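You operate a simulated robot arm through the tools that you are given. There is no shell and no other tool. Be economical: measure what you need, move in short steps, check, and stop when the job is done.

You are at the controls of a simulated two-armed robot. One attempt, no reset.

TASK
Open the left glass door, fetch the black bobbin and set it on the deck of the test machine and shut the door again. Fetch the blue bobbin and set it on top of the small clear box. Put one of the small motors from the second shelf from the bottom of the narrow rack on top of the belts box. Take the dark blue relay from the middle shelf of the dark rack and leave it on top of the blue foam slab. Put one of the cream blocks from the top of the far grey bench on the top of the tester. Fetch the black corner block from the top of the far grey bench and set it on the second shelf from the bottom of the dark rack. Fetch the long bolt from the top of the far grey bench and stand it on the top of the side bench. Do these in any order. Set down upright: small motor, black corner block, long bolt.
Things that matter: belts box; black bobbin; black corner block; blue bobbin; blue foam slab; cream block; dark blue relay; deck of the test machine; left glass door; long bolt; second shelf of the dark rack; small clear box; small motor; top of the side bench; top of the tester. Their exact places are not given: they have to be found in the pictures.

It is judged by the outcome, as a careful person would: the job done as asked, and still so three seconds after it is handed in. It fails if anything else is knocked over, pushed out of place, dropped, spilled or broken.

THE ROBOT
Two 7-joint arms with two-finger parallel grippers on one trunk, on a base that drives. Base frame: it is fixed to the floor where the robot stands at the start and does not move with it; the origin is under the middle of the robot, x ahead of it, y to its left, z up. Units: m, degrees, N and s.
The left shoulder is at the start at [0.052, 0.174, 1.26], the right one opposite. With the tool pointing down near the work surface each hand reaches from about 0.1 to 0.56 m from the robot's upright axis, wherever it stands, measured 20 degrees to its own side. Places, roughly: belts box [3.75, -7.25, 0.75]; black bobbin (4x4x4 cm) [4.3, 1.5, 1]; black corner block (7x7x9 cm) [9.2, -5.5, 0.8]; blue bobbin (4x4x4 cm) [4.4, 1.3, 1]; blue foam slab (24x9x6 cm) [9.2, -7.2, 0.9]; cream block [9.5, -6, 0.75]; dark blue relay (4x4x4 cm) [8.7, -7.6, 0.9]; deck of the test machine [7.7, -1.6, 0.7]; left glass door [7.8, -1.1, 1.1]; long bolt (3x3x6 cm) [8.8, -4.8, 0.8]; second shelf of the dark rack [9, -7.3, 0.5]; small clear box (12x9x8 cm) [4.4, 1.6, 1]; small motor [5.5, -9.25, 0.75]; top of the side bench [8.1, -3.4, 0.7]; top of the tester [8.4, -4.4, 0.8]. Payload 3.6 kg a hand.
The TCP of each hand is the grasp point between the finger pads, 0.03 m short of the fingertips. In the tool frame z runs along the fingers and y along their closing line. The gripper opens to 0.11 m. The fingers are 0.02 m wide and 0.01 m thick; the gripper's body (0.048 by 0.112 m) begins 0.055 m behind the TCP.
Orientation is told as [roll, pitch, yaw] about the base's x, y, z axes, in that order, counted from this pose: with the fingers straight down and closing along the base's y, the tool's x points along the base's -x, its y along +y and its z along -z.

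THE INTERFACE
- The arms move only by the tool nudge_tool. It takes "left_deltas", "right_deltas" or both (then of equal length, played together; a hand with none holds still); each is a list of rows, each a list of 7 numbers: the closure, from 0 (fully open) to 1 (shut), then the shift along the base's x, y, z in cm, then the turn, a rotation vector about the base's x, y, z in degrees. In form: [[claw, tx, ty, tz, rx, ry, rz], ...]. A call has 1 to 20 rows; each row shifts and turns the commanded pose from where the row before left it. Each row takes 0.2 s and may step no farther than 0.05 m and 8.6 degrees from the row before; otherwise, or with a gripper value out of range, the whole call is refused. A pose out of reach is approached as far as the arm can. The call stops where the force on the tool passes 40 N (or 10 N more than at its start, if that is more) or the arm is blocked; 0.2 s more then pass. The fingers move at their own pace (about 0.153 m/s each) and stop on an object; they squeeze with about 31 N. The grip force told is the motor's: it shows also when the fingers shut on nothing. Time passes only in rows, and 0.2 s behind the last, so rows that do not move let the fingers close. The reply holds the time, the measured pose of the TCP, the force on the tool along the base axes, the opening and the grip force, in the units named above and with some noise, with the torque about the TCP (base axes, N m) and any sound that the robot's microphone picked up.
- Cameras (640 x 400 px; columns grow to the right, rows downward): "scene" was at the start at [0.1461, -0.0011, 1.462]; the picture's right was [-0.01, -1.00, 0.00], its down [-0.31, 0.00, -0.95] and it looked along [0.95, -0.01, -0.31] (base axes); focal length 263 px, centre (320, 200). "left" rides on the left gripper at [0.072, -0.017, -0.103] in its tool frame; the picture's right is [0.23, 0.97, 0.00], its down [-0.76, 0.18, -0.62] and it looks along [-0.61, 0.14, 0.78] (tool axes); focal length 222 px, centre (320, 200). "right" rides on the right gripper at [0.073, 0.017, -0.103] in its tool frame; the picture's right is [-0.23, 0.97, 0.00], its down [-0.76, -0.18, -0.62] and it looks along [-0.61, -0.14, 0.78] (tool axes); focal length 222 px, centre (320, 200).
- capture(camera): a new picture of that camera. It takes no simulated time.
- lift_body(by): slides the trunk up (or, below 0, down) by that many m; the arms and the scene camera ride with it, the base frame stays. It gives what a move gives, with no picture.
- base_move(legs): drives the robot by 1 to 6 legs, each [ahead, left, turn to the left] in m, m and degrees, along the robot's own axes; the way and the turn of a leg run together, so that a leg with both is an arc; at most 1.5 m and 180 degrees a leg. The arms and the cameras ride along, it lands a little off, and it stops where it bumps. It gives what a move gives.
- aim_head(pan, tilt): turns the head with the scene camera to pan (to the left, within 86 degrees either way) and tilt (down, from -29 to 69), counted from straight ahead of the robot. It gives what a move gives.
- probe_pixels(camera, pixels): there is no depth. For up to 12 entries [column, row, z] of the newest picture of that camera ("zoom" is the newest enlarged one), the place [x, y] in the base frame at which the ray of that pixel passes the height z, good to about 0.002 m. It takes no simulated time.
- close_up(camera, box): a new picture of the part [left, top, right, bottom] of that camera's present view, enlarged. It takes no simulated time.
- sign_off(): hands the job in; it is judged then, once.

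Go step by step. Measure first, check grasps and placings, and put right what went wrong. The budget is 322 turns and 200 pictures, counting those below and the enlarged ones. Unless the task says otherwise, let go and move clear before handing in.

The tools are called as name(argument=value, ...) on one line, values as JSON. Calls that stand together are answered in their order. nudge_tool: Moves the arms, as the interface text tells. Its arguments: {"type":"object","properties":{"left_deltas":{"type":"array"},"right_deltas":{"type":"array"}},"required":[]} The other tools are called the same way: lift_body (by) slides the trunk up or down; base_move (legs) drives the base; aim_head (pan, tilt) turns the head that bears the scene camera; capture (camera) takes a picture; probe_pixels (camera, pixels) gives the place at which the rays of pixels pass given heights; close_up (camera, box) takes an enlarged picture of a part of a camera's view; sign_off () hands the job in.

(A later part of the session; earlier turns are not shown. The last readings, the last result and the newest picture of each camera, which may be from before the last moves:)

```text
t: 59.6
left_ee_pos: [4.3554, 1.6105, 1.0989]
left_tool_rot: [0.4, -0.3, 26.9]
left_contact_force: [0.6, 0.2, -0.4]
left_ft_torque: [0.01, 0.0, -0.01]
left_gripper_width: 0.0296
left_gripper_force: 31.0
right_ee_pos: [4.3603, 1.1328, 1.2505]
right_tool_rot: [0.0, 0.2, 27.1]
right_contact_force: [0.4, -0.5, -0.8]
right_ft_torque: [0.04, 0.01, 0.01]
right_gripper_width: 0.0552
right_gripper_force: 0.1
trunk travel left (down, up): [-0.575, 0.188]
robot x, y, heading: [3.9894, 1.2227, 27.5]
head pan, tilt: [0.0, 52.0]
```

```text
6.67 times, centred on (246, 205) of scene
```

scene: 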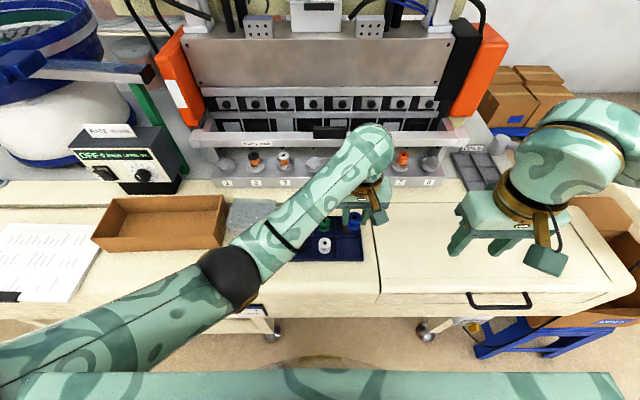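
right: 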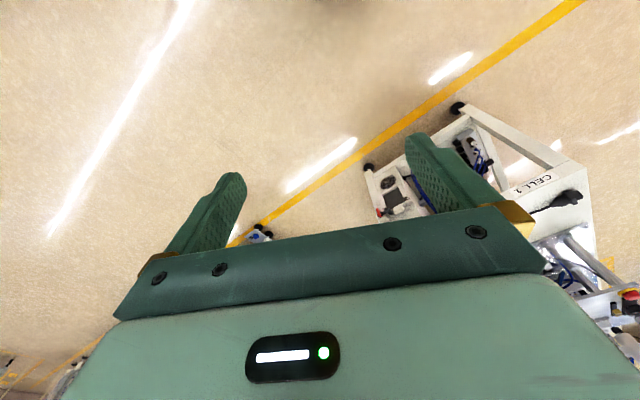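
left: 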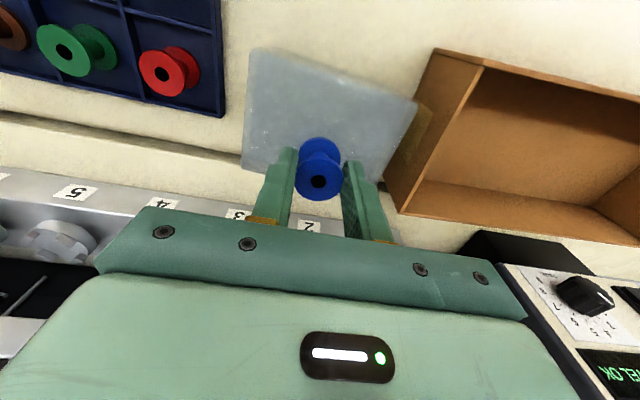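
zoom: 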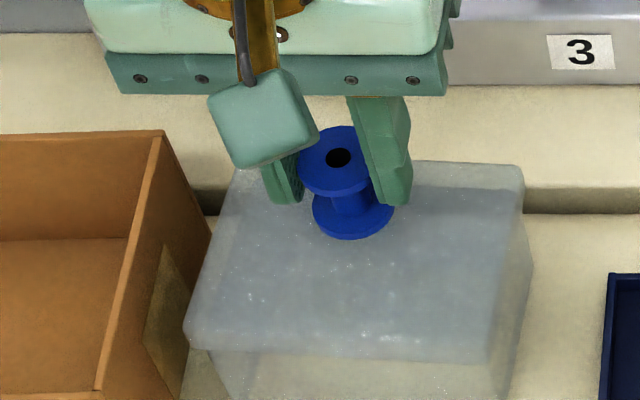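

nudge_tool(left_deltas=[[1, 0, 0, -0.5, 0, 0, 0], [1, 0, 0, -0.5, 0, 0, 0], [1, 0, 0, 0, 0, 0, 0]])

```text
t: 60.4
left_ee_pos: [4.3571, 1.6101, 1.0889]
left_tool_rot: [0.4, -0.4, 26.9]
left_contact_force: [-0.3, 0.3, -0.3]
left_ft_torque: [0.01, 0.01, 0.02]
left_gripper_width: 0.0298
left_gripper_force: 30.6
right_ee_pos: [4.359, 1.1319, 1.2497]
right_tool_rot: [0.0, 0.2, 27.1]
right_contact_force: [-0.8, 0.9, -0.7]
right_ft_torque: [0.0, -0.01, -0.04]
right_gripper_width: 0.055
right_gripper_force: 0.0
trunk travel left (down, up): [-0.575, 0.188]
robot x, y, heading: [3.9907, 1.2233, 27.1]
head pan, tilt: [0.0, 52.0]
```

nudge_tool(left_deltas=[[1, 0, 0, -0.4, 0, 0, 0], [1, 0, 0, 0, 0, 0, 0]])

close_up(camera="scene", box=[198, 175, 294, 235])

```text
t: 61.0
left_ee_pos: [4.3568, 1.6095, 1.0851]
left_tool_rot: [0.3, -0.4, 26.8]
left_contact_force: [0.1, 1.6, 4.1]
left_ft_torque: [0.01, -0.05, 0.0]
left_gripper_width: 0.0296
left_gripper_force: 31.0
right_ee_pos: [4.3588, 1.1316, 1.2497]
right_tool_rot: [0.0, 0.2, 27.1]
right_contact_force: [0.4, -0.3, -0.1]
right_ft_torque: [-0.02, 0.0, 0.0]
right_gripper_width: 0.055
right_gripper_force: 0.1
trunk travel left (down, up): [-0.575, 0.188]
robot x, y, heading: [3.9943, 1.2215, 27.1]
head pan, tilt: [0.0, 52.0]
```

```text
6.67 times, centred on (246, 205) of scene
```

zoom: 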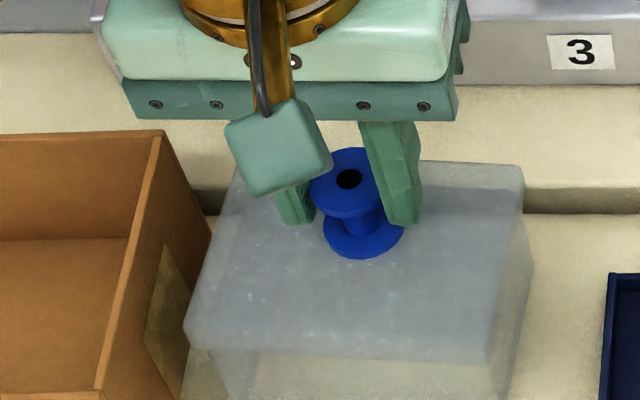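

Contact (4 N) at z=1.085, so blue rests on the lid. Releasing and rising.

nudge_tool(left_deltas=[[0.75, 0, 0, 0, 0, 0, 0], [0.5, 0, 0, 0, 0, 0, 0], [0.5, 0, 0, 0, 0, 0, 0], [0.5, 0, 0, 3, 0, 0, 0], [0.5, 0, 0, 4, 0, 0, 0], [0.5, 0, 0, 4, 0, 0, 0], [0.5, 0, 0, 4, 0, 0, 0]])

close_up(camera="scene", box=[198, 170, 390, 290])

```text
t: 62.6
left_ee_pos: [4.3569, 1.6081, 1.2377]
left_tool_rot: [0.5, -0.3, 26.9]
left_contact_force: [-0.8, 0.3, -0.3]
left_ft_torque: [0.01, -0.01, 0.01]
left_gripper_width: 0.0549
left_gripper_force: 0.0
right_ee_pos: [4.3594, 1.1323, 1.2506]
right_tool_rot: [0.0, 0.3, 27.0]
right_contact_force: [0.3, -0.5, 0.4]
right_ft_torque: [0.0, 0.0, 0.01]
right_gripper_width: 0.0549
right_gripper_force: 0.0
trunk travel left (down, up): [-0.575, 0.188]
robot x, y, heading: [3.9956, 1.2198, 27.2]
head pan, tilt: [0.0, 52.0]
```

```text
3.33 times, centred on (294, 230) of scene
```

zoom: 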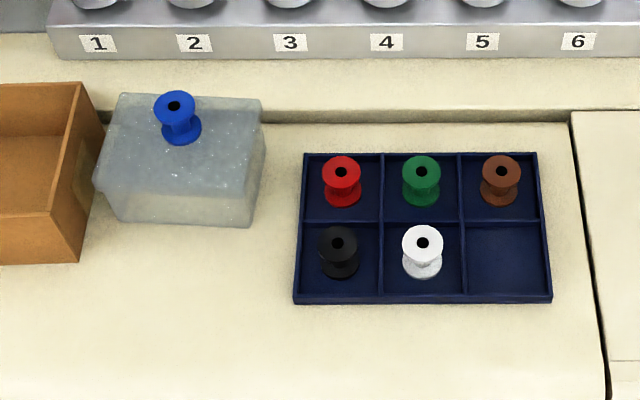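

Blue stands on the box. Now the right hand goes over black at about (4.339,1.458), using the same bias found with blue; the left hand steps aside.

nudge_tool(left_deltas=[[0.5, -2.2, 4.3, 0, 0, 0, 0], [0.5, 0, 0, 0, 0, 0, 0], [0.5, 0, 0, 0, 0, 0, 0], [0.5, 0, 0, 0, 0, 0, 0], [0.5, 0, 0, 0, 0, 0, 0], [0.5, 0, 0, 0, 0, 0, 0], [0.5, 0, 0, 0, 0, 0, 0], [0.5, 0, 0, 0, 0, 0, 0], [0.5, 0, 0, 0, 0, 0, 0], [0.5, 0, 0, 0, 0, 0, 0], [0.5, 0, 0, 0, 0, 0, 0]], right_deltas=[[0.5, -0.29, 4.66, 0, 0, 0, 0], [0.5, -0.29, 4.66, 0, 0, 0, 0], [0.5, -0.29, 4.66, 0, 0, 0, 0], [0.5, -0.29, 4.66, 0, 0, 0, 0], [0.5, -0.29, 4.66, 0, 0, 0, 0], [0.5, -0.29, 4.66, 0, 0, 0, 0], [0.5, -0.29, 4.66, 0, 0, 0, 0], [0.5, 0, 0, -5, 0, 0, 0], [0.5, 0, 0, -5, 0, 0, 0], [0.5, 0, 0, -4.5, 0, 0, 0], [0.5, 0, 0, 0, 0, 0, 0]])

close_up(camera="right", box=[200, 70, 440, 220])

```text
t: 65.0
left_ee_pos: [4.3362, 1.6525, 1.2371]
left_tool_rot: [0.4, -0.4, 26.9]
left_contact_force: [-0.2, 0.8, -0.6]
left_ft_torque: [0.01, -0.03, -0.01]
left_gripper_width: 0.0551
left_gripper_force: 0.2
right_ee_pos: [4.3418, 1.4605, 1.1077]
right_tool_rot: [-0.1, 0.2, 27.1]
right_contact_force: [0.6, -0.1, -0.4]
right_ft_torque: [-0.02, -0.03, 0.02]
right_gripper_width: 0.0551
right_gripper_force: 0.1
trunk travel left (down, up): [-0.575, 0.188]
robot x, y, heading: [3.9953, 1.2205, 27.1]
head pan, tilt: [0.0, 52.0]
```

```text
2.67 times, centred on (320, 145) of right
```

zoom: 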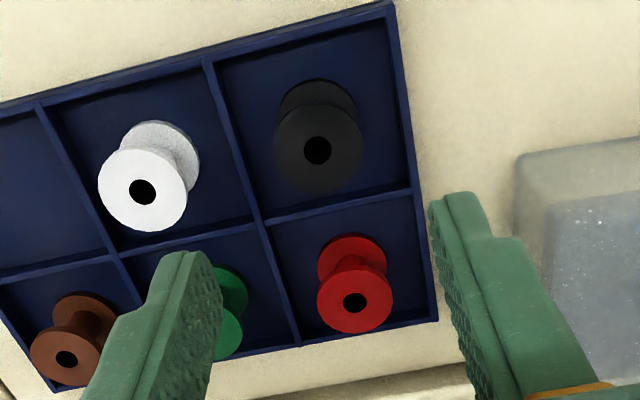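

probe_pixels(camera="zoom", pixels=[[317, 150, 1.006], [317, 145, 1.002]])

```text
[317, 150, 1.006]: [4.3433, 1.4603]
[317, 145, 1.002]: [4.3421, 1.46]
```

Black is right under the TCP. Descending to 1.021 and gripping.

nudge_tool(right_deltas=[[0.52, 0, 0, -4, 0, 0, 0], [0.52, 0, 0, -3, 0, 0, 0], [0.52, 0, 0, -1.6, 0, 0, 0], [0.52, 0, 0, 0, 0, 0, 0], [1, 0, 0, 0, 0, 0, 0], [1, 0, 0, 0, 0, 0, 0], [1, 0, 0, 0, 0, 0, 0]])

close_up(camera="right", box=[200, 100, 440, 250])

```text
t: 66.6
left_ee_pos: [4.3358, 1.6529, 1.2375]
left_tool_rot: [0.4, -0.4, 26.9]
left_contact_force: [-0.7, -0.2, -0.5]
left_ft_torque: [-0.02, 0.02, 0.0]
left_gripper_width: 0.0549
left_gripper_force: 0.0
right_ee_pos: [4.3404, 1.4599, 1.0197]
right_tool_rot: [0.1, 0.1, 27.2]
right_contact_force: [0.3, 0.2, 0.3]
right_ft_torque: [-0.03, -0.02, 0.03]
right_gripper_width: 0.0302
right_gripper_force: 31.1
trunk travel left (down, up): [-0.575, 0.188]
robot x, y, heading: [3.9928, 1.2209, 27.2]
head pan, tilt: [0.0, 52.0]
```

```text
2.67 times, centred on (320, 175) of right
```

zoom: 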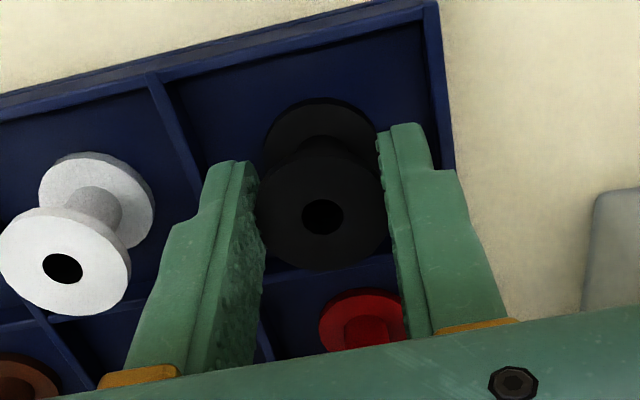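

Gripped at 3.0 cm. Lifting and tucking both hands.

nudge_tool(right_deltas=[[1, 0, 0, 3, 0, 0, 0], [1, 0, 0, 5, 0, 0, 0], [1, 0, 0, 5, 0, 0, 0], [1, 0, 0, 5, 0, 0, 0], [1, 0, 0, 5, 0, 0, 0], [1, 0.1, -4.5, 0, 0, 0, 0], [1, 0.1, -4.5, 0, 0, 0, 0], [1, 0.1, -4.5, 0, 0, 0, 0], [1, 0.1, -4.5, 0, 0, 0, 0], [1, 0.1, -4.5, 0, 0, 0, 0], [1, 0.1, -4.5, 0, 0, 0, 0]], left_deltas=[[0.5, -3, -3.14, 0, 0, 0, 0], [0.5, -3, -3.14, 0, 0, 0, 0], [0.5, -3, -3.14, 0, 0, 0, 0], [0.5, -3, -3.14, 0, 0, 0, 0], [0.5, -3, -3.14, 0, 0, 0, 0], [0.5, 0, 0, 0, 0, 0, 0], [0.5, 0, 0, 0, 0, 0, 0], [0.5, 0, 0, 0, 0, 0, 0], [0.5, 0, 0, 0, 0, 0, 0], [0.5, 0, 0, 0, 0, 0, 0], [0.5, 0, 0, 0, 0, 0, 0]])

capture(camera="scene")

```text
t: 69.0
left_ee_pos: [4.1817, 1.4937, 1.2383]
left_tool_rot: [0.5, -0.4, 26.8]
left_contact_force: [1.3, 0.7, -0.9]
left_ft_torque: [0.05, -0.03, 0.01]
left_gripper_width: 0.0549
left_gripper_force: 0.0
right_ee_pos: [4.3423, 1.1874, 1.2472]
right_tool_rot: [0.0, 0.1, 27.0]
right_contact_force: [0.3, -0.8, -0.7]
right_ft_torque: [0.04, 0.01, 0.0]
right_gripper_width: 0.0301
right_gripper_force: 31.0
trunk travel left (down, up): [-0.575, 0.188]
robot x, y, heading: [3.9907, 1.2222, 27.1]
head pan, tilt: [0.0, 52.0]
```

```text
164 pictures are left
```

scene: 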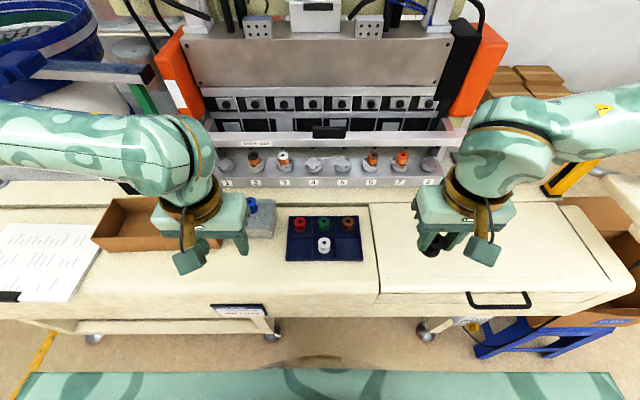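

Both hands are tucked, black is in the right gripper (px 435,243). Backing out and turning toward the test machine.

base_move(legs=[[-0.65, 0, 0], [0, 0, -58]])

aim_head(pan=0, tilt=18)

capture(camera="scene")

```text
t: 75.1
left_ee_pos: [3.7486, 0.9225, 1.2376]
left_tool_rot: [0.3, -0.5, -30.2]
left_contact_force: [0.2, 0.0, 1.0]
left_ft_torque: [-0.02, -0.03, 0.01]
left_gripper_width: 0.0547
left_gripper_force: 0.1
right_ee_pos: [3.5785, 0.6214, 1.2481]
right_tool_rot: [-0.1, 0.2, -30.0]
right_contact_force: [0.6, -0.7, 0.0]
right_ft_torque: [-0.02, -0.01, -0.06]
right_gripper_width: 0.03
right_gripper_force: 30.9
trunk travel left (down, up): [-0.575, 0.188]
robot x, y, heading: [3.4147, 0.9331, -30.1]
head pan, tilt: [0.0, 52.0]
```

```text
t: 76.1
left_ee_pos: [3.7495, 0.9221, 1.2374]
left_tool_rot: [0.4, -0.4, -30.1]
left_contact_force: [-0.4, -0.2, 1.1]
left_ft_torque: [-0.04, 0.01, 0.02]
left_gripper_width: 0.0551
left_gripper_force: 0.1
right_ee_pos: [3.5799, 0.6216, 1.2483]
right_tool_rot: [0.0, 0.2, -30.0]
right_contact_force: [0.0, 0.3, 0.4]
right_ft_torque: [0.02, -0.01, -0.02]
right_gripper_width: 0.0299
right_gripper_force: 30.8
trunk travel left (down, up): [-0.575, 0.188]
robot x, y, heading: [3.4157, 0.9299, -29.9]
head pan, tilt: [0.0, 18.0]
```

```text
163 pictures are left
```

scene: 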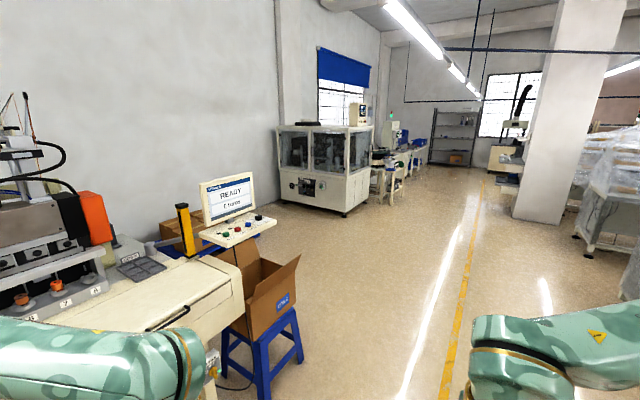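

The test machine with glass doors is at px (280-370,125-215), with the rest of the line beyond. Measuring and zooming.

close_up(camera="scene", box=[265, 105, 425, 225])

probe_pixels(camera="scene", pixels=[[282, 203, 0], [345, 216, 0], [368, 196, 0], [302, 385, 0], [385, 200, 0], [450, 350, 0], [515, 218, 0], [560, 225, 0], [590, 258, 0], [410, 170, 0]])

```text
3.33 times, centred on (345, 165) of scene
```

zoom: 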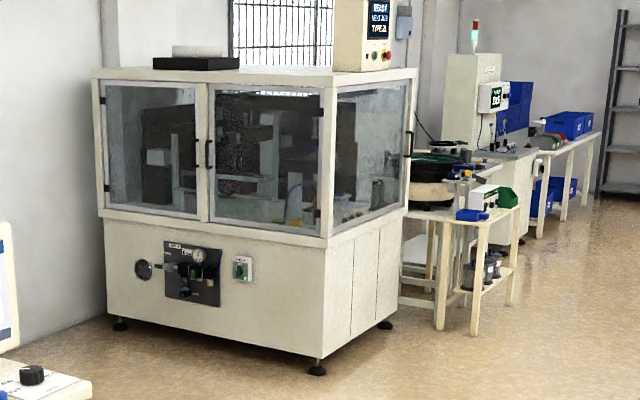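

```text
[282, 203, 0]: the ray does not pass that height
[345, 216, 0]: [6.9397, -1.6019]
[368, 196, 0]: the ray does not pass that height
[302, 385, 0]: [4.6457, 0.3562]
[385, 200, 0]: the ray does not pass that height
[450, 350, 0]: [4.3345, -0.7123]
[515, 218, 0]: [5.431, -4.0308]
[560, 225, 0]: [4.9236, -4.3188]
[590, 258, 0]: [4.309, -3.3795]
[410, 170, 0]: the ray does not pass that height
```

Near foot of the machine is at (6.94,-1.60). The blue stool at (4.65,0.36) is in the direct path, so I swing right first, then advance.

base_move(legs=[[0.5, -0.75, 0], [1.5, 0, 0], [0.6, 0, 0]])

aim_head(pan=0, tilt=22)

capture(camera="scene")

```text
t: 90.8
left_ee_pos: [5.6229, -1.0182, 1.2383]
left_tool_rot: [0.4, -0.4, -29.9]
left_contact_force: [0.8, -0.4, 0.5]
left_ft_torque: [0.0, -0.01, 0.01]
left_gripper_width: 0.0551
left_gripper_force: 0.0
right_ee_pos: [5.4548, -1.3199, 1.2484]
right_tool_rot: [0.0, 0.2, -29.8]
right_contact_force: [-0.3, 0.1, 0.2]
right_ft_torque: [0.0, 0.02, 0.02]
right_gripper_width: 0.03
right_gripper_force: 30.8
trunk travel left (down, up): [-0.575, 0.188]
robot x, y, heading: [5.2875, -1.0087, -29.9]
head pan, tilt: [0.0, 18.0]
```

```text
t: 91.5
left_ee_pos: [5.6246, -1.0191, 1.2374]
left_tool_rot: [0.4, -0.4, -30.0]
left_contact_force: [-0.4, 0.7, -0.7]
left_ft_torque: [0.03, -0.03, -0.01]
left_gripper_width: 0.0553
left_gripper_force: 0.1
right_ee_pos: [5.4559, -1.3207, 1.2486]
right_tool_rot: [0.1, 0.2, -29.7]
right_contact_force: [-0.1, -0.3, -0.1]
right_ft_torque: [-0.02, 0.01, 0.02]
right_gripper_width: 0.0299
right_gripper_force: 30.8
trunk travel left (down, up): [-0.575, 0.188]
robot x, y, heading: [5.2931, -1.0129, -30.0]
head pan, tilt: [0.0, 22.0]
```

```text
161 pictures are left
```

scene: 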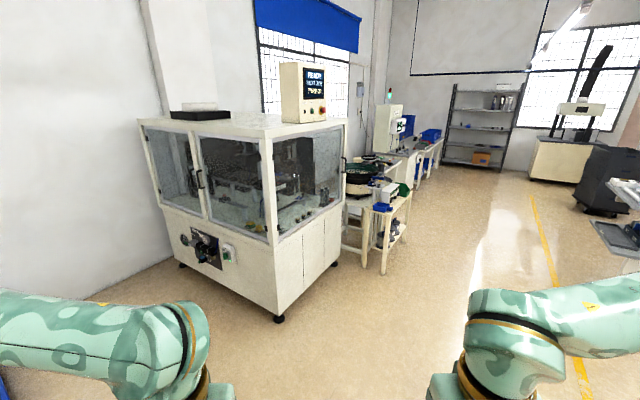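

probe_pixels(camera="scene", pixels=[[278, 320, 0], [335, 266, 0], [182, 265, 0], [383, 272, 0], [363, 265, 0], [274, 244, 0.7], [203, 182, 1.0], [209, 180, 1.0]])

close_up(camera="scene", box=[130, 80, 370, 230])

```text
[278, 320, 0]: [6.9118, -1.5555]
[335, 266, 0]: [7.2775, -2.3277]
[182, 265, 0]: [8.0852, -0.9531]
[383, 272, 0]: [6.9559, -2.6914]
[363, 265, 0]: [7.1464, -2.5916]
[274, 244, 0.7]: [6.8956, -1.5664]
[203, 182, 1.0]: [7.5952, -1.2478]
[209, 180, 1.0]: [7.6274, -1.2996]
```

```text
2.67 times, centred on (250, 155) of scene
```

zoom: 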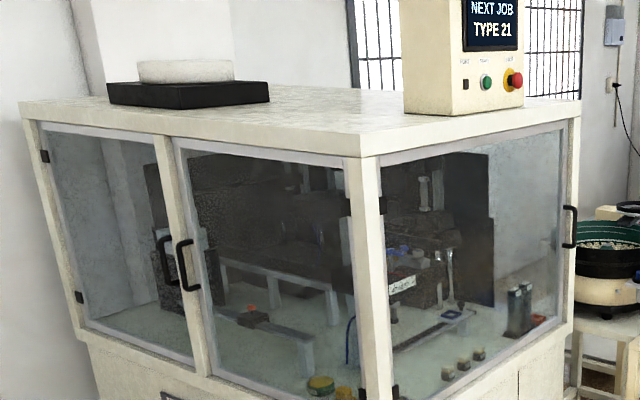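

The machine's two-door front runs from (6.91,-1.56) to (8.09,-0.95) and faces heading 117°; the left door is the wall-side half with handle near (7.6,-1.25). I go to a standoff facing it.

base_move(legs=[[0.87, 1.48, 0], [0, 0, -33]])

aim_head(pan=5, tilt=25)

capture(camera="scene")

```text
refused: leg 1 is longer than a leg can be; nothing moved
```

```text
t: 92.1
left_ee_pos: [5.6244, -1.0201, 1.2381]
left_tool_rot: [0.5, -0.5, -30.0]
left_contact_force: [-0.6, 0.0, 0.0]
left_ft_torque: [0.0, -0.03, 0.0]
left_gripper_width: 0.0549
left_gripper_force: 0.1
right_ee_pos: [5.4551, -1.3197, 1.248]
right_tool_rot: [-0.1, 0.1, -29.8]
right_contact_force: [-0.1, -0.1, -0.5]
right_ft_torque: [0.01, 0.0, 0.02]
right_gripper_width: 0.0302
right_gripper_force: 31.2
trunk travel left (down, up): [-0.575, 0.188]
robot x, y, heading: [5.2913, -1.0105, -29.7]
head pan, tilt: [5.0, 25.0]
```

```text
159 pictures are left
```

scene: 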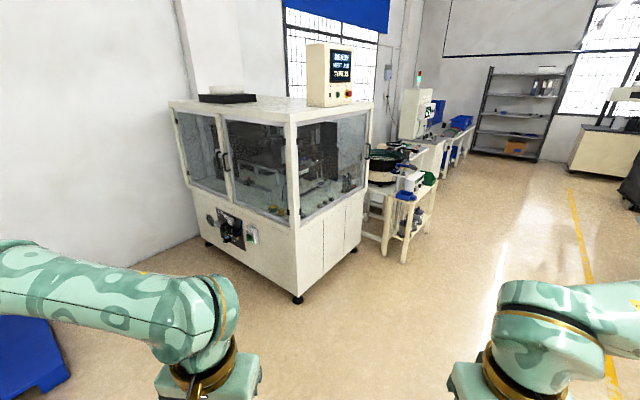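

The leg was too long; also a blue pallet shows at lower left (px 0-65,320-400). Checking its place.

probe_pixels(camera="scene", pixels=[[68, 378, 0.1], [45, 322, 0.1], [200, 240, 0]])

aim_head(pan=50, tilt=30)

capture(camera="scene")

```text
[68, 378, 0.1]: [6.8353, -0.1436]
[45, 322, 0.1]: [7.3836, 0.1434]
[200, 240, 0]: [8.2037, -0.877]
```

```text
t: 93.3
left_ee_pos: [5.6245, -1.0177, 1.2376]
left_tool_rot: [0.4, -0.3, -30.0]
left_contact_force: [-0.6, 0.4, 0.2]
left_ft_torque: [0.03, -0.01, 0.06]
left_gripper_width: 0.055
left_gripper_force: 0.0
right_ee_pos: [5.4548, -1.3199, 1.2475]
right_tool_rot: [0.0, 0.1, -29.8]
right_contact_force: [0.2, 0.0, -0.2]
right_ft_torque: [0.02, 0.0, 0.03]
right_gripper_width: 0.0301
right_gripper_force: 30.1
trunk travel left (down, up): [-0.575, 0.188]
robot x, y, heading: [5.2912, -1.0097, -29.9]
head pan, tilt: [50.0, 30.0]
```

```text
158 pictures are left
```

scene: 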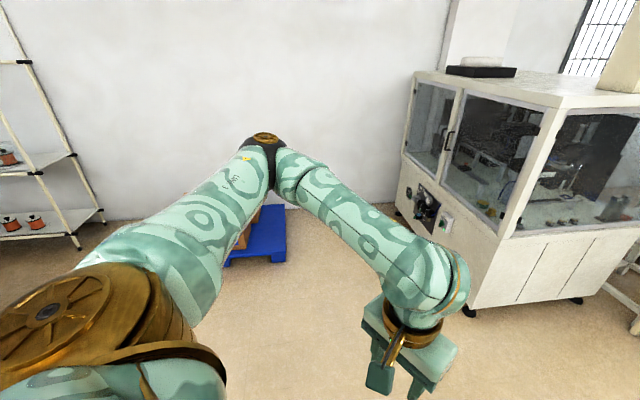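

probe_pixels(camera="scene", pixels=[[285, 260, 0.1], [285, 207, 0.13], [230, 265, 0.1], [395, 203, 0], [470, 312, 0], [340, 210, 0]])

```text
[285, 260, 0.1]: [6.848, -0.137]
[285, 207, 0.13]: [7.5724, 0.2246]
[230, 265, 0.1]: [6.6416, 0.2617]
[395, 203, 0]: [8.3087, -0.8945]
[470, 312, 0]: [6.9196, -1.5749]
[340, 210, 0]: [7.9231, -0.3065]
```

The pallet's edge is 1.29 m from the machine front, starting beside the left door; there's room to stand in front. Moving to a standoff 0.85 m from the doors.

base_move(legs=[[0.6, 0.58, 0], [0.6, 0.58, 0], [0, 0, -33]])

aim_head(pan=15, tilt=30)

capture(camera="scene")

```text
t: 103.3
left_ee_pos: [7.1749, -0.8455, 1.2374]
left_tool_rot: [0.4, -0.4, -65.7]
left_contact_force: [0.3, 0.0, -0.3]
left_ft_torque: [-0.01, -0.01, 0.0]
left_gripper_width: 0.0552
left_gripper_force: 0.1
right_ee_pos: [6.861, -0.9902, 1.2471]
right_tool_rot: [0.0, 0.2, -65.4]
right_contact_force: [0.8, 1.3, 0.2]
right_ft_torque: [-0.01, 0.01, 0.01]
right_gripper_width: 0.03
right_gripper_force: 31.6
trunk travel left (down, up): [-0.575, 0.188]
robot x, y, heading: [6.9109, -0.6406, -65.4]
head pan, tilt: [50.0, 30.0]
```

```text
t: 104.4
left_ee_pos: [7.1746, -0.8458, 1.2375]
left_tool_rot: [0.5, -0.4, -65.7]
left_contact_force: [0.6, -0.3, 0.2]
left_ft_torque: [0.03, 0.0, 0.0]
left_gripper_width: 0.055
left_gripper_force: 0.0
right_ee_pos: [6.8607, -0.9919, 1.2488]
right_tool_rot: [-0.1, 0.2, -65.5]
right_contact_force: [-0.3, -0.1, -0.1]
right_ft_torque: [-0.01, 0.02, -0.01]
right_gripper_width: 0.03
right_gripper_force: 31.0
trunk travel left (down, up): [-0.575, 0.188]
robot x, y, heading: [6.911, -0.64, -65.6]
head pan, tilt: [15.0, 30.0]
```

```text
157 pictures are left
```

scene: 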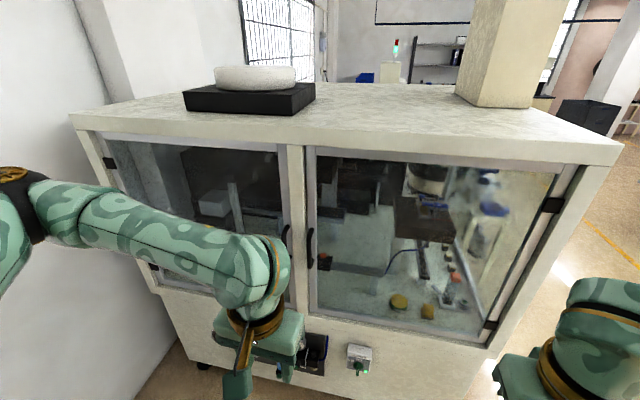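

Left handle at px (287,248), right handle at (310,250). Probing at several heights to place them on the door plane.

probe_pixels(camera="scene", pixels=[[287, 228, 1.0], [287, 228, 1.1], [287, 270, 0.9], [287, 270, 1.0], [310, 232, 1.0], [310, 232, 1.1], [310, 268, 0.9], [310, 268, 1.0], [80, 118, 1.3], [617, 158, 1.3], [490, 345, 0.7], [300, 318, 0.7]])

close_up(camera="scene", box=[200, 130, 400, 330])

```text
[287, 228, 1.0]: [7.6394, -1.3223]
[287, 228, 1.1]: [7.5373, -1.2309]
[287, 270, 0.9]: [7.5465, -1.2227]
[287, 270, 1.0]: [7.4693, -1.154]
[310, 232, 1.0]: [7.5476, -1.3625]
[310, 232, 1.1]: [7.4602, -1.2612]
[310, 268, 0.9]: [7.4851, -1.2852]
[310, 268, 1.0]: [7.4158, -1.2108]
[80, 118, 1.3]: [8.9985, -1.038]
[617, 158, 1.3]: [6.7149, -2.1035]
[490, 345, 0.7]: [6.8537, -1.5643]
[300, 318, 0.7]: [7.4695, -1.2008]
```

```text
2.00 times, centred on (300, 230) of scene
```

zoom: 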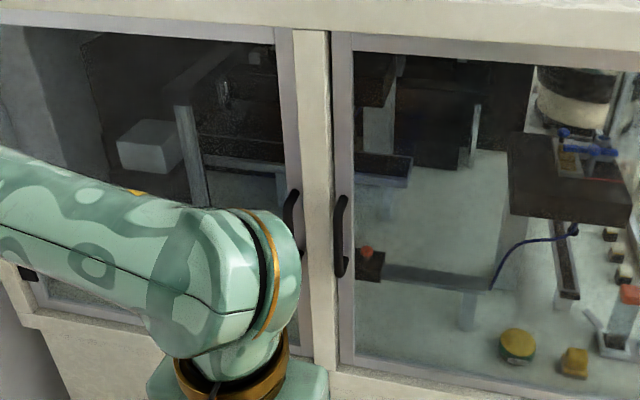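

The left handle bar comes out vertical at about (7.505,-1.194), z 0.95–1.14, with the face at heading 28°. I'll square up, come slightly closer, and lower the trunk.

base_move(legs=[[0, 0, 3.6], [0.12, 0.1, 0]])

lift_body(by=-0.2)

nudge_tool(left_deltas=[[0.4, 1, -2, 1, -7.5, -4, 0], [0.4, 1, -2, 1, -7.5, -4, 0], [0.4, 1, -2, 1, -7.5, -4, 0], [0.4, 1, -2, 0, -7.5, -4, 0], [0.4, 1, -2, 0, -7.5, -4, 0], [0.4, 1, -2, 0, -7.5, -4, 0], [0.4, 0, 0, 0, -7.5, -4, 0], [0.4, 0, 0, 0, -7.5, -4, 0], [0.4, 0, 0, 0, -7.5, -4, 0], [0.4, 0, 0, 0, -7.5, -4, 0], [0.4, 0, 0, 0, -4, -2.1, 0]])

capture(camera="scene")

capture(camera="left")

```text
t: 106.2
left_ee_pos: [7.327, -0.8874, 1.2393]
left_tool_rot: [0.6, -0.4, -62.3]
left_contact_force: [0.2, -0.4, -0.2]
left_ft_torque: [-0.01, -0.07, 0.0]
left_gripper_width: 0.055
left_gripper_force: 0.1
right_ee_pos: [7.0239, -1.0509, 1.248]
right_tool_rot: [0.0, 0.2, -62.2]
right_contact_force: [0.0, 0.1, -0.6]
right_ft_torque: [-0.06, 0.0, 0.0]
right_gripper_width: 0.0299
right_gripper_force: 30.6
trunk travel left (down, up): [-0.575, 0.188]
robot x, y, heading: [7.0534, -0.7057, -62.3]
head pan, tilt: [15.0, 30.0]
```

```text
t: 108.4
left_ee_pos: [7.3268, -0.887, 1.0377]
left_tool_rot: [0.4, -0.4, -62.3]
left_contact_force: [0.1, -0.5, 0.0]
left_ft_torque: [0.02, -0.04, 0.01]
left_gripper_width: 0.0552
left_gripper_force: 0.2
right_ee_pos: [7.0248, -1.0519, 1.0481]
right_tool_rot: [0.0, 0.2, -62.1]
right_contact_force: [-0.2, 0.2, -1.5]
right_ft_torque: [-0.03, 0.04, -0.02]
right_gripper_width: 0.0301
right_gripper_force: 31.0
trunk travel left (down, up): [-0.375, 0.388]
robot x, y, heading: [7.0514, -0.7019, -62.3]
head pan, tilt: [15.0, 30.0]
```

```text
t: 110.8
left_ee_pos: [7.389, -1.0075, 1.0679]
left_tool_rot: [82.5, -89.6, -144.1]
left_contact_force: [0.6, 0.3, -0.4]
left_ft_torque: [-0.02, 0.0, 0.02]
left_gripper_width: 0.0662
left_gripper_force: 0.1
right_ee_pos: [7.0247, -1.0509, 1.0481]
right_tool_rot: [0.0, 0.2, -62.1]
right_contact_force: [-0.3, -0.7, -0.6]
right_ft_torque: [0.03, 0.02, 0.0]
right_gripper_width: 0.0299
right_gripper_force: 30.6
trunk travel left (down, up): [-0.375, 0.388]
robot x, y, heading: [7.0523, -0.7013, -62.0]
head pan, tilt: [15.0, 30.0]
```

```text
155 pictures are left
```

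scene: 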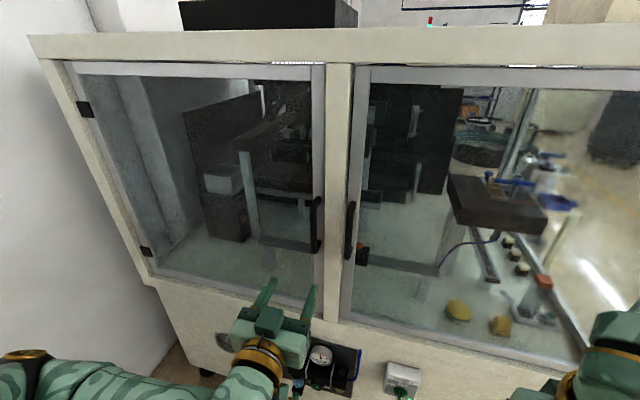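

```text
154 pictures are left
```

left: 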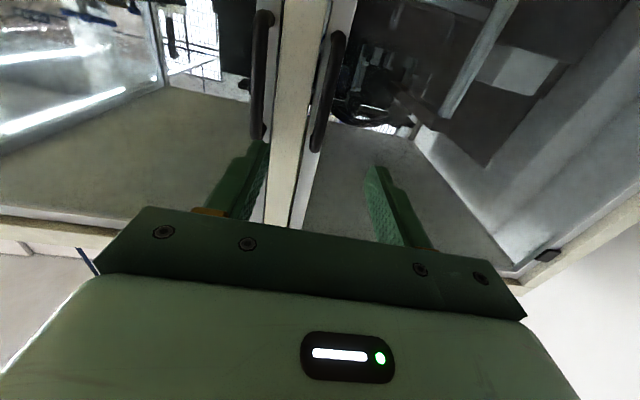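

The left hand now points at the door. I zoom to locate the bar relative to the fingertips.

close_up(camera="scene", box=[220, 170, 412, 290])

probe_pixels(camera="left", pixels=[[317, 148, 1.12], [317, 148, 1.14], [340, 40, 0.97], [340, 40, 1.0], [258, 138, 1.12]])

```text
3.33 times, centred on (316, 230) of scene
```

zoom: 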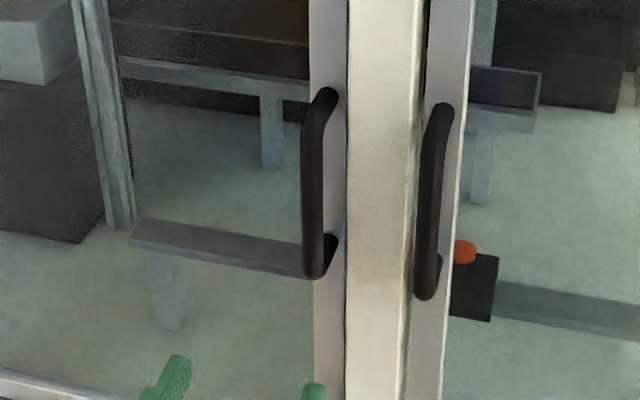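

```text
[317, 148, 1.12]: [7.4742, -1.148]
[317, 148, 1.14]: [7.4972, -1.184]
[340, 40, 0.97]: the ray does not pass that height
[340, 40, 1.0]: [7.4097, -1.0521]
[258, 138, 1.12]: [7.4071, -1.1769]
```

Bar is 1.3 cm left of the tool axis and 21 cm ahead. Moving in most of the way and checking.

nudge_tool(left_deltas=[[0.4, 1.15, 0.61, -1, 0, 0, 0], [0.4, 1.88, -3.53, -0.5, 0, 0, 0], [0.4, 1.88, -3.53, 0, 0, 0, 0], [0.4, 1.88, -3.53, 0, 0, 0, 0]])

close_up(camera="scene", box=[220, 170, 412, 290])

capture(camera="left")

```text
t: 111.8
left_ee_pos: [7.4585, -1.1081, 1.0508]
left_tool_rot: [71.2, -89.4, -132.6]
left_contact_force: [-0.2, -0.2, -1.4]
left_ft_torque: [0.01, -0.03, 0.0]
left_gripper_width: 0.066
left_gripper_force: 0.1
right_ee_pos: [7.0247, -1.0525, 1.0474]
right_tool_rot: [-0.1, 0.1, -62.3]
right_contact_force: [0.4, -0.2, 0.0]
right_ft_torque: [-0.01, 0.0, 0.02]
right_gripper_width: 0.03
right_gripper_force: 30.7
trunk travel left (down, up): [-0.375, 0.388]
robot x, y, heading: [7.0526, -0.7021, -62.3]
head pan, tilt: [15.0, 30.0]
```

```text
3.33 times, centred on (316, 230) of scene
```

zoom: 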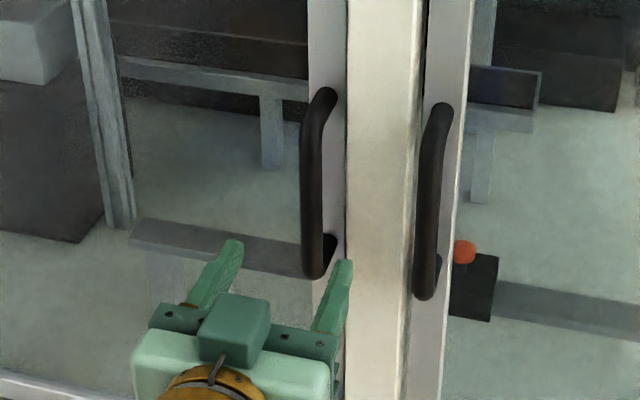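

```text
151 pictures are left
```

left: 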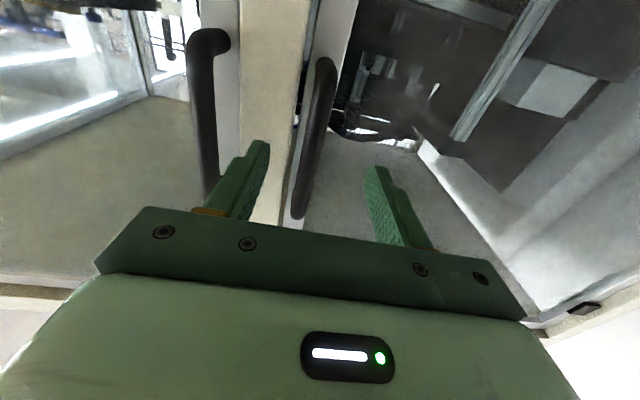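

The bar is inside the span, ~7 mm toward the right finger. Final approach with small correction, then close.

nudge_tool(left_deltas=[[0.4, 1.3, -3.2, 0, 0, 0, 0], [0.4, 1.8, -3.5, 0, 0, 0, 0], [0.4, 0.3, -0.6, 0, 0, 0, 0]])

close_up(camera="scene", box=[220, 170, 412, 290])

capture(camera="left")

```text
t: 112.4
left_ee_pos: [7.4759, -1.1621, 1.0507]
left_tool_rot: [81.1, -89.7, -143.2]
left_contact_force: [-17.6, 45.8, 7.3]
left_ft_torque: [-0.05, -0.15, -1.66]
left_gripper_width: 0.0643
left_gripper_force: 0.1
right_ee_pos: [7.0257, -1.0515, 1.0482]
right_tool_rot: [0.0, 0.1, -62.0]
right_contact_force: [0.5, -1.0, -0.8]
right_ft_torque: [0.11, 0.0, 0.03]
right_gripper_width: 0.0301
right_gripper_force: 31.7
trunk travel left (down, up): [-0.375, 0.388]
robot x, y, heading: [7.0528, -0.701, -61.9]
head pan, tilt: [15.0, 30.0]
stopped in row 2 (left hand): the force on the tool passed its limit at 102 N (the readings are from after the stop); the commanded pose is now the measured one
```

```text
3.33 times, centred on (316, 230) of scene
```

zoom: 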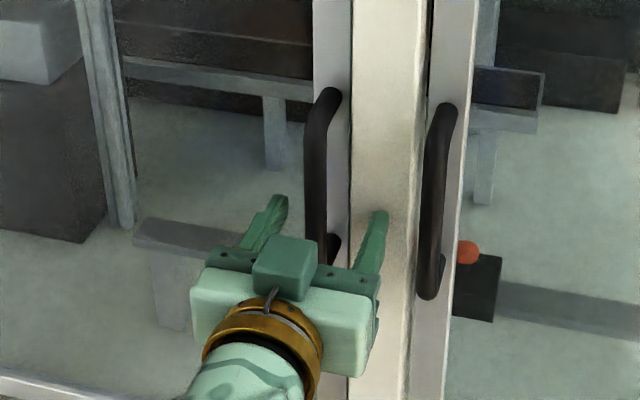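

```text
149 pictures are left
```

left: 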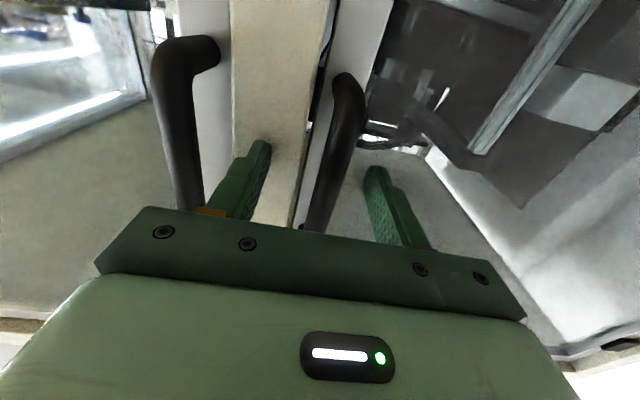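

The tips touched the mullion; the bar is between the pads. Backing off 6 mm and closing on it.

nudge_tool(left_deltas=[[0.4, -0.28, 0.53, 0, 0, 0, 0], [0.7, 0, 0, 0, 0, 0, 0], [1, 0, 0, 0, 0, 0, 0], [1, 0, 0, 0, 0, 0, 0], [1, 0, 0, 0, 0, 0, 0]])

close_up(camera="left", box=[200, 50, 440, 250])

```text
t: 113.6
left_ee_pos: [7.4783, -1.1564, 1.0493]
left_tool_rot: [51.4, -89.7, -113.0]
left_contact_force: [17.5, 7.9, 2.4]
left_ft_torque: [0.48, 0.44, 0.32]
left_gripper_width: 0.0157
left_gripper_force: 44.8
right_ee_pos: [7.0268, -1.0515, 1.0495]
right_tool_rot: [-0.1, 0.2, -62.0]
right_contact_force: [-0.2, 0.5, -0.6]
right_ft_torque: [0.0, 0.0, 0.01]
right_gripper_width: 0.03
right_gripper_force: 31.3
trunk travel left (down, up): [-0.375, 0.388]
robot x, y, heading: [7.0529, -0.6989, -61.8]
head pan, tilt: [15.0, 30.0]
```

```text
2.00 times, centred on (320, 150) of left
```

zoom: 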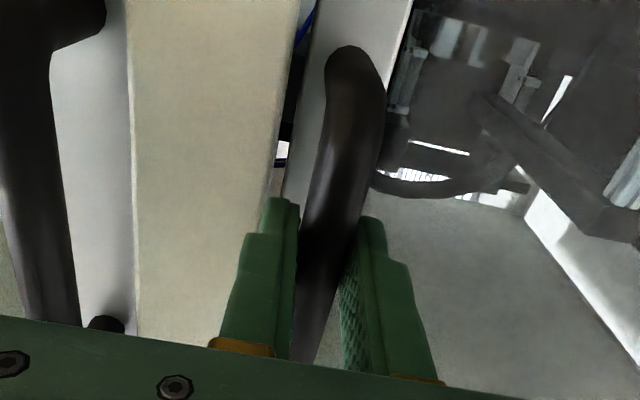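

Bar gripped (1.6 cm). Relaxing the side load and pulling the first 5° of the arc.

nudge_tool(left_deltas=[[1, 0.35, 0.19, 0, 0, 0, 0], [1, -0.9, 2.32, 0, 0, 0, -2.5], [1, -0.9, 2.32, 0, 0, 0, -2.5]])

close_up(camera="scene", box=[60, 60, 412, 300])

```text
t: 114.4
left_ee_pos: [7.4618, -1.1107, 1.0494]
left_tool_rot: [29.7, -89.7, -96.8]
left_contact_force: [8.7, 4.9, -3.9]
left_ft_torque: [0.2, 0.37, 0.36]
left_gripper_width: 0.0155
left_gripper_force: 44.7
right_ee_pos: [7.0271, -1.0513, 1.0484]
right_tool_rot: [-0.1, 0.3, -62.1]
right_contact_force: [0.6, 0.1, -0.3]
right_ft_torque: [0.04, 0.01, 0.03]
right_gripper_width: 0.0297
right_gripper_force: 31.2
trunk travel left (down, up): [-0.375, 0.388]
robot x, y, heading: [7.0514, -0.7, -62.0]
head pan, tilt: [15.0, 30.0]
```

```text
1.67 times, centred on (236, 180) of scene
```

zoom: 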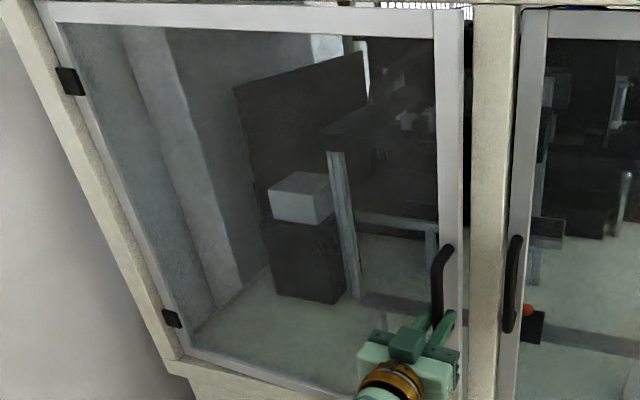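

Door opens freely. Continue the arc to 25°.

nudge_tool(left_deltas=[[1, -0.71, 2.39, 0, 0, 0, -2.5], [1, -0.71, 2.39, 0, 0, 0, -2.5], [1, -0.49, 2.44, 0, 0, 0, -2.5], [1, -0.49, 2.44, 0, 0, 0, -2.5], [1, -0.28, 2.47, 0, 0, 0, -2.5], [1, -0.28, 2.47, 0, 0, 0, -2.5], [1, -0.07, 2.49, 0, 0, 0, -2.5], [1, -0.07, 2.49, 0, 0, 0, -2.5]])

aim_head(pan=25, tilt=45)

capture(camera="scene")

```text
t: 116.2
left_ee_pos: [7.4303, -0.9125, 1.0492]
left_tool_rot: [32.6, -89.6, -119.7]
left_contact_force: [-4.1, 0.8, -16.6]
left_ft_torque: [-0.07, 0.25, 0.17]
left_gripper_width: 0.0157
left_gripper_force: 44.6
right_ee_pos: [7.0251, -1.051, 1.0483]
right_tool_rot: [0.0, 0.2, -62.1]
right_contact_force: [0.2, -0.5, -0.3]
right_ft_torque: [0.0, -0.01, 0.01]
right_gripper_width: 0.0298
right_gripper_force: 31.1
trunk travel left (down, up): [-0.375, 0.388]
robot x, y, heading: [7.0506, -0.7004, -61.8]
head pan, tilt: [15.0, 30.0]
```

```text
t: 116.9
left_ee_pos: [7.4298, -0.9126, 1.0487]
left_tool_rot: [36.0, -89.6, -122.9]
left_contact_force: [-7.1, -0.5, -19.7]
left_ft_torque: [0.52, 0.3, -0.08]
left_gripper_width: 0.0159
left_gripper_force: 44.9
right_ee_pos: [7.025, -1.0527, 1.0467]
right_tool_rot: [-0.1, 0.2, -62.2]
right_contact_force: [-0.1, 0.0, 0.2]
right_ft_torque: [0.01, 0.01, 0.02]
right_gripper_width: 0.0302
right_gripper_force: 31.1
trunk travel left (down, up): [-0.375, 0.388]
robot x, y, heading: [7.0504, -0.7048, -62.2]
head pan, tilt: [25.0, 45.0]
```

```text
146 pictures are left
```

scene: 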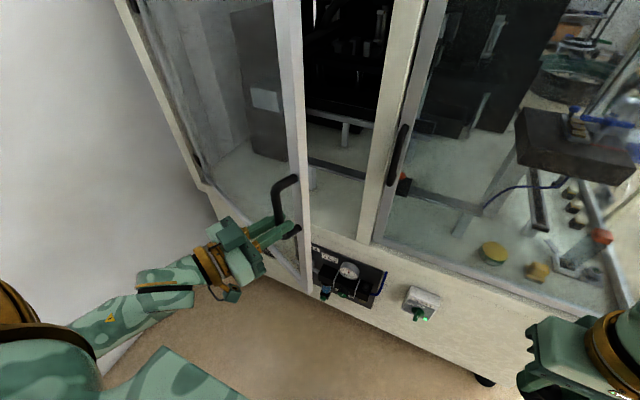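

Door at ~25°. Trying further to 45° in the same way, with less hand turning.

nudge_tool(left_deltas=[[1, 0.15, 2.48, -0.2, 0, 0, -2], [1, 0.15, 2.48, 0, 0, 0, -2], [1, 0.37, 2.46, 0, 0, 0, -2], [1, 0.37, 2.46, 0, 0, 0, -2], [1, 0.59, 2.42, 0, 0, 0, -2], [1, 0.59, 2.42, 0, 0, 0, -2], [1, 0.8, 2.36, 0, 0, 0, -2], [1, 0.8, 2.36, 0, 0, 0, -2]])

capture(camera="scene")

```text
t: 118.5
left_ee_pos: [7.4494, -0.7507, 1.0495]
left_tool_rot: [174.1, -89.8, 84.8]
left_contact_force: [-20.3, 4.7, 3.6]
left_ft_torque: [-0.8, -0.04, -0.39]
left_gripper_width: 0.0158
left_gripper_force: 45.2
right_ee_pos: [7.0238, -1.0518, 1.0488]
right_tool_rot: [0.1, 0.2, -62.0]
right_contact_force: [-0.4, -0.4, -0.3]
right_ft_torque: [0.04, 0.0, 0.0]
right_gripper_width: 0.0301
right_gripper_force: 30.8
trunk travel left (down, up): [-0.375, 0.388]
robot x, y, heading: [7.0499, -0.7039, -62.1]
head pan, tilt: [25.0, 45.0]
stopped in row 7 (left hand): the force on the tool passed its limit at 42 N (the readings are from after the stop); the commanded pose is now the measured one
```

```text
145 pictures are left
```

scene: 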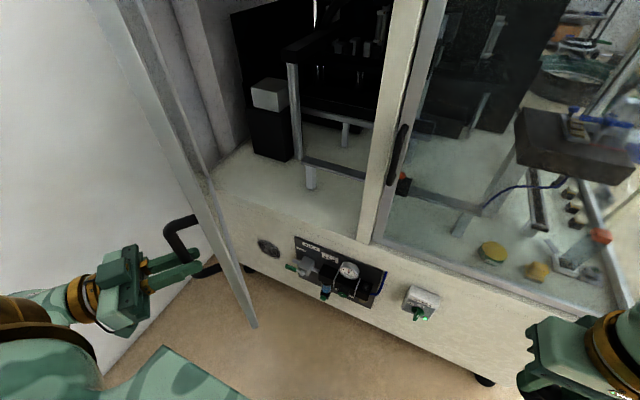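

Door is open about 42°. I release the bar, back away, and turn the hand down while raising it above the door.

nudge_tool(left_deltas=[[0.3, 0, 0, 0, 0, 0, 0], [0.3, 0, 0, 0, 0, 0, 0], [0.3, 0.6, 3.5, 0, 0, 0, 0], [0.3, 0.6, 3.5, 0, 0, 0, 0], [0.3, 0.3, 2, 3, 8, -1.4, 0], [0.3, 0, 0, 4, 8, -1.4, 0], [0.3, 0, 0, 4, 8, -1.4, 0], [0.3, 0, 0, 4, 8, -1.4, 0], [0.3, 0, 0, 4, 8, -1.4, 0], [0.3, 0, 0, 4, 8, -1.4, 0], [0.3, 0, 0, 4, 8, -1.4, 0], [0.3, 0, 0, 4, 8, -1.4, 0], [0.3, 0, 0, 0, 8, -1.4, 0], [0.3, 0, 0, 0, 8, -1.4, 0]])

capture(camera="scene")

```text
t: 121.5
left_ee_pos: [7.4123, -0.6842, 1.3123]
left_tool_rot: [-0.9, -14.0, -101.0]
left_contact_force: [0.1, -0.1, 0.7]
left_ft_torque: [0.0, -0.01, 0.01]
left_gripper_width: 0.0771
left_gripper_force: 0.0
left hand out of reach, approached as far as the arm can: row 12, 13, 14
right_ee_pos: [7.0258, -1.0525, 1.0478]
right_tool_rot: [0.1, 0.1, -62.0]
right_contact_force: [-0.4, -0.6, 0.2]
right_ft_torque: [0.02, 0.02, 0.01]
right_gripper_width: 0.0297
right_gripper_force: 30.6
trunk travel left (down, up): [-0.375, 0.388]
robot x, y, heading: [7.0499, -0.7, -61.9]
head pan, tilt: [25.0, 45.0]
```

```text
144 pictures are left
```

scene: 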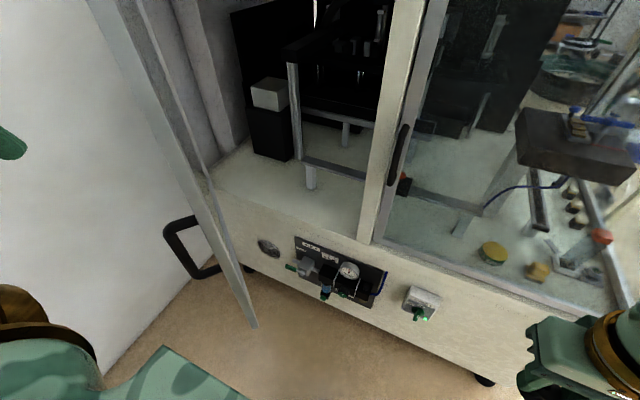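

Raising the trunk slightly and moving the hand over the door's free edge to its inner side.

lift_body(by=0.1)

nudge_tool(left_deltas=[[0.8, -3, -3.5, 0, 0, 0, 6.3], [0.8, -2.5, -4, 0, 0, 0, 6.3], [0.8, -0.5, -4.8, 0, 0, 0, 6.3], [0.8, 0, -4.8, 0, 0, 0, 6.3], [0.8, 0, -4.8, 0, 0, 0, 6.3], [0.8, 0, -4.8, 0, 0, 0, 6.3]])

capture(camera="scene")

```text
t: 122.8
left_ee_pos: [7.4105, -0.6847, 1.4108]
left_tool_rot: [-0.9, -14.1, -101.0]
left_contact_force: [0.4, 0.0, -0.9]
left_ft_torque: [0.03, 0.03, 0.0]
left_gripper_width: 0.0769
left_gripper_force: 0.1
right_ee_pos: [7.0247, -1.053, 1.1465]
right_tool_rot: [0.1, 0.3, -62.0]
right_contact_force: [0.6, 0.0, -0.6]
right_ft_torque: [0.03, 0.0, 0.01]
right_gripper_width: 0.0302
right_gripper_force: 30.9
trunk travel left (down, up): [-0.475, 0.288]
robot x, y, heading: [7.0483, -0.7036, -62.0]
head pan, tilt: [25.0, 45.0]
```

```text
t: 124.2
left_ee_pos: [7.4861, -0.8787, 1.4866]
left_tool_rot: [-0.9, -13.8, -63.5]
left_contact_force: [-0.3, -0.2, -0.4]
left_ft_torque: [0.05, 0.03, 0.02]
left_gripper_width: 0.0218
left_gripper_force: 0.1
left hand out of reach, approached as far as the arm can: row 3, 4, 5, 6
right_ee_pos: [7.0277, -1.0534, 1.1466]
right_tool_rot: [0.0, 0.2, -62.1]
right_contact_force: [0.3, 0.3, -0.7]
right_ft_torque: [0.01, 0.02, 0.01]
right_gripper_width: 0.0301
right_gripper_force: 31.6
trunk travel left (down, up): [-0.475, 0.288]
robot x, y, heading: [7.0505, -0.7006, -61.9]
head pan, tilt: [25.0, 45.0]
```

```text
143 pictures are left
```

scene: 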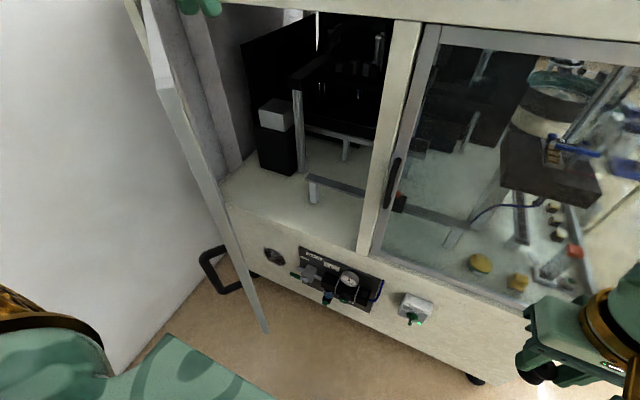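

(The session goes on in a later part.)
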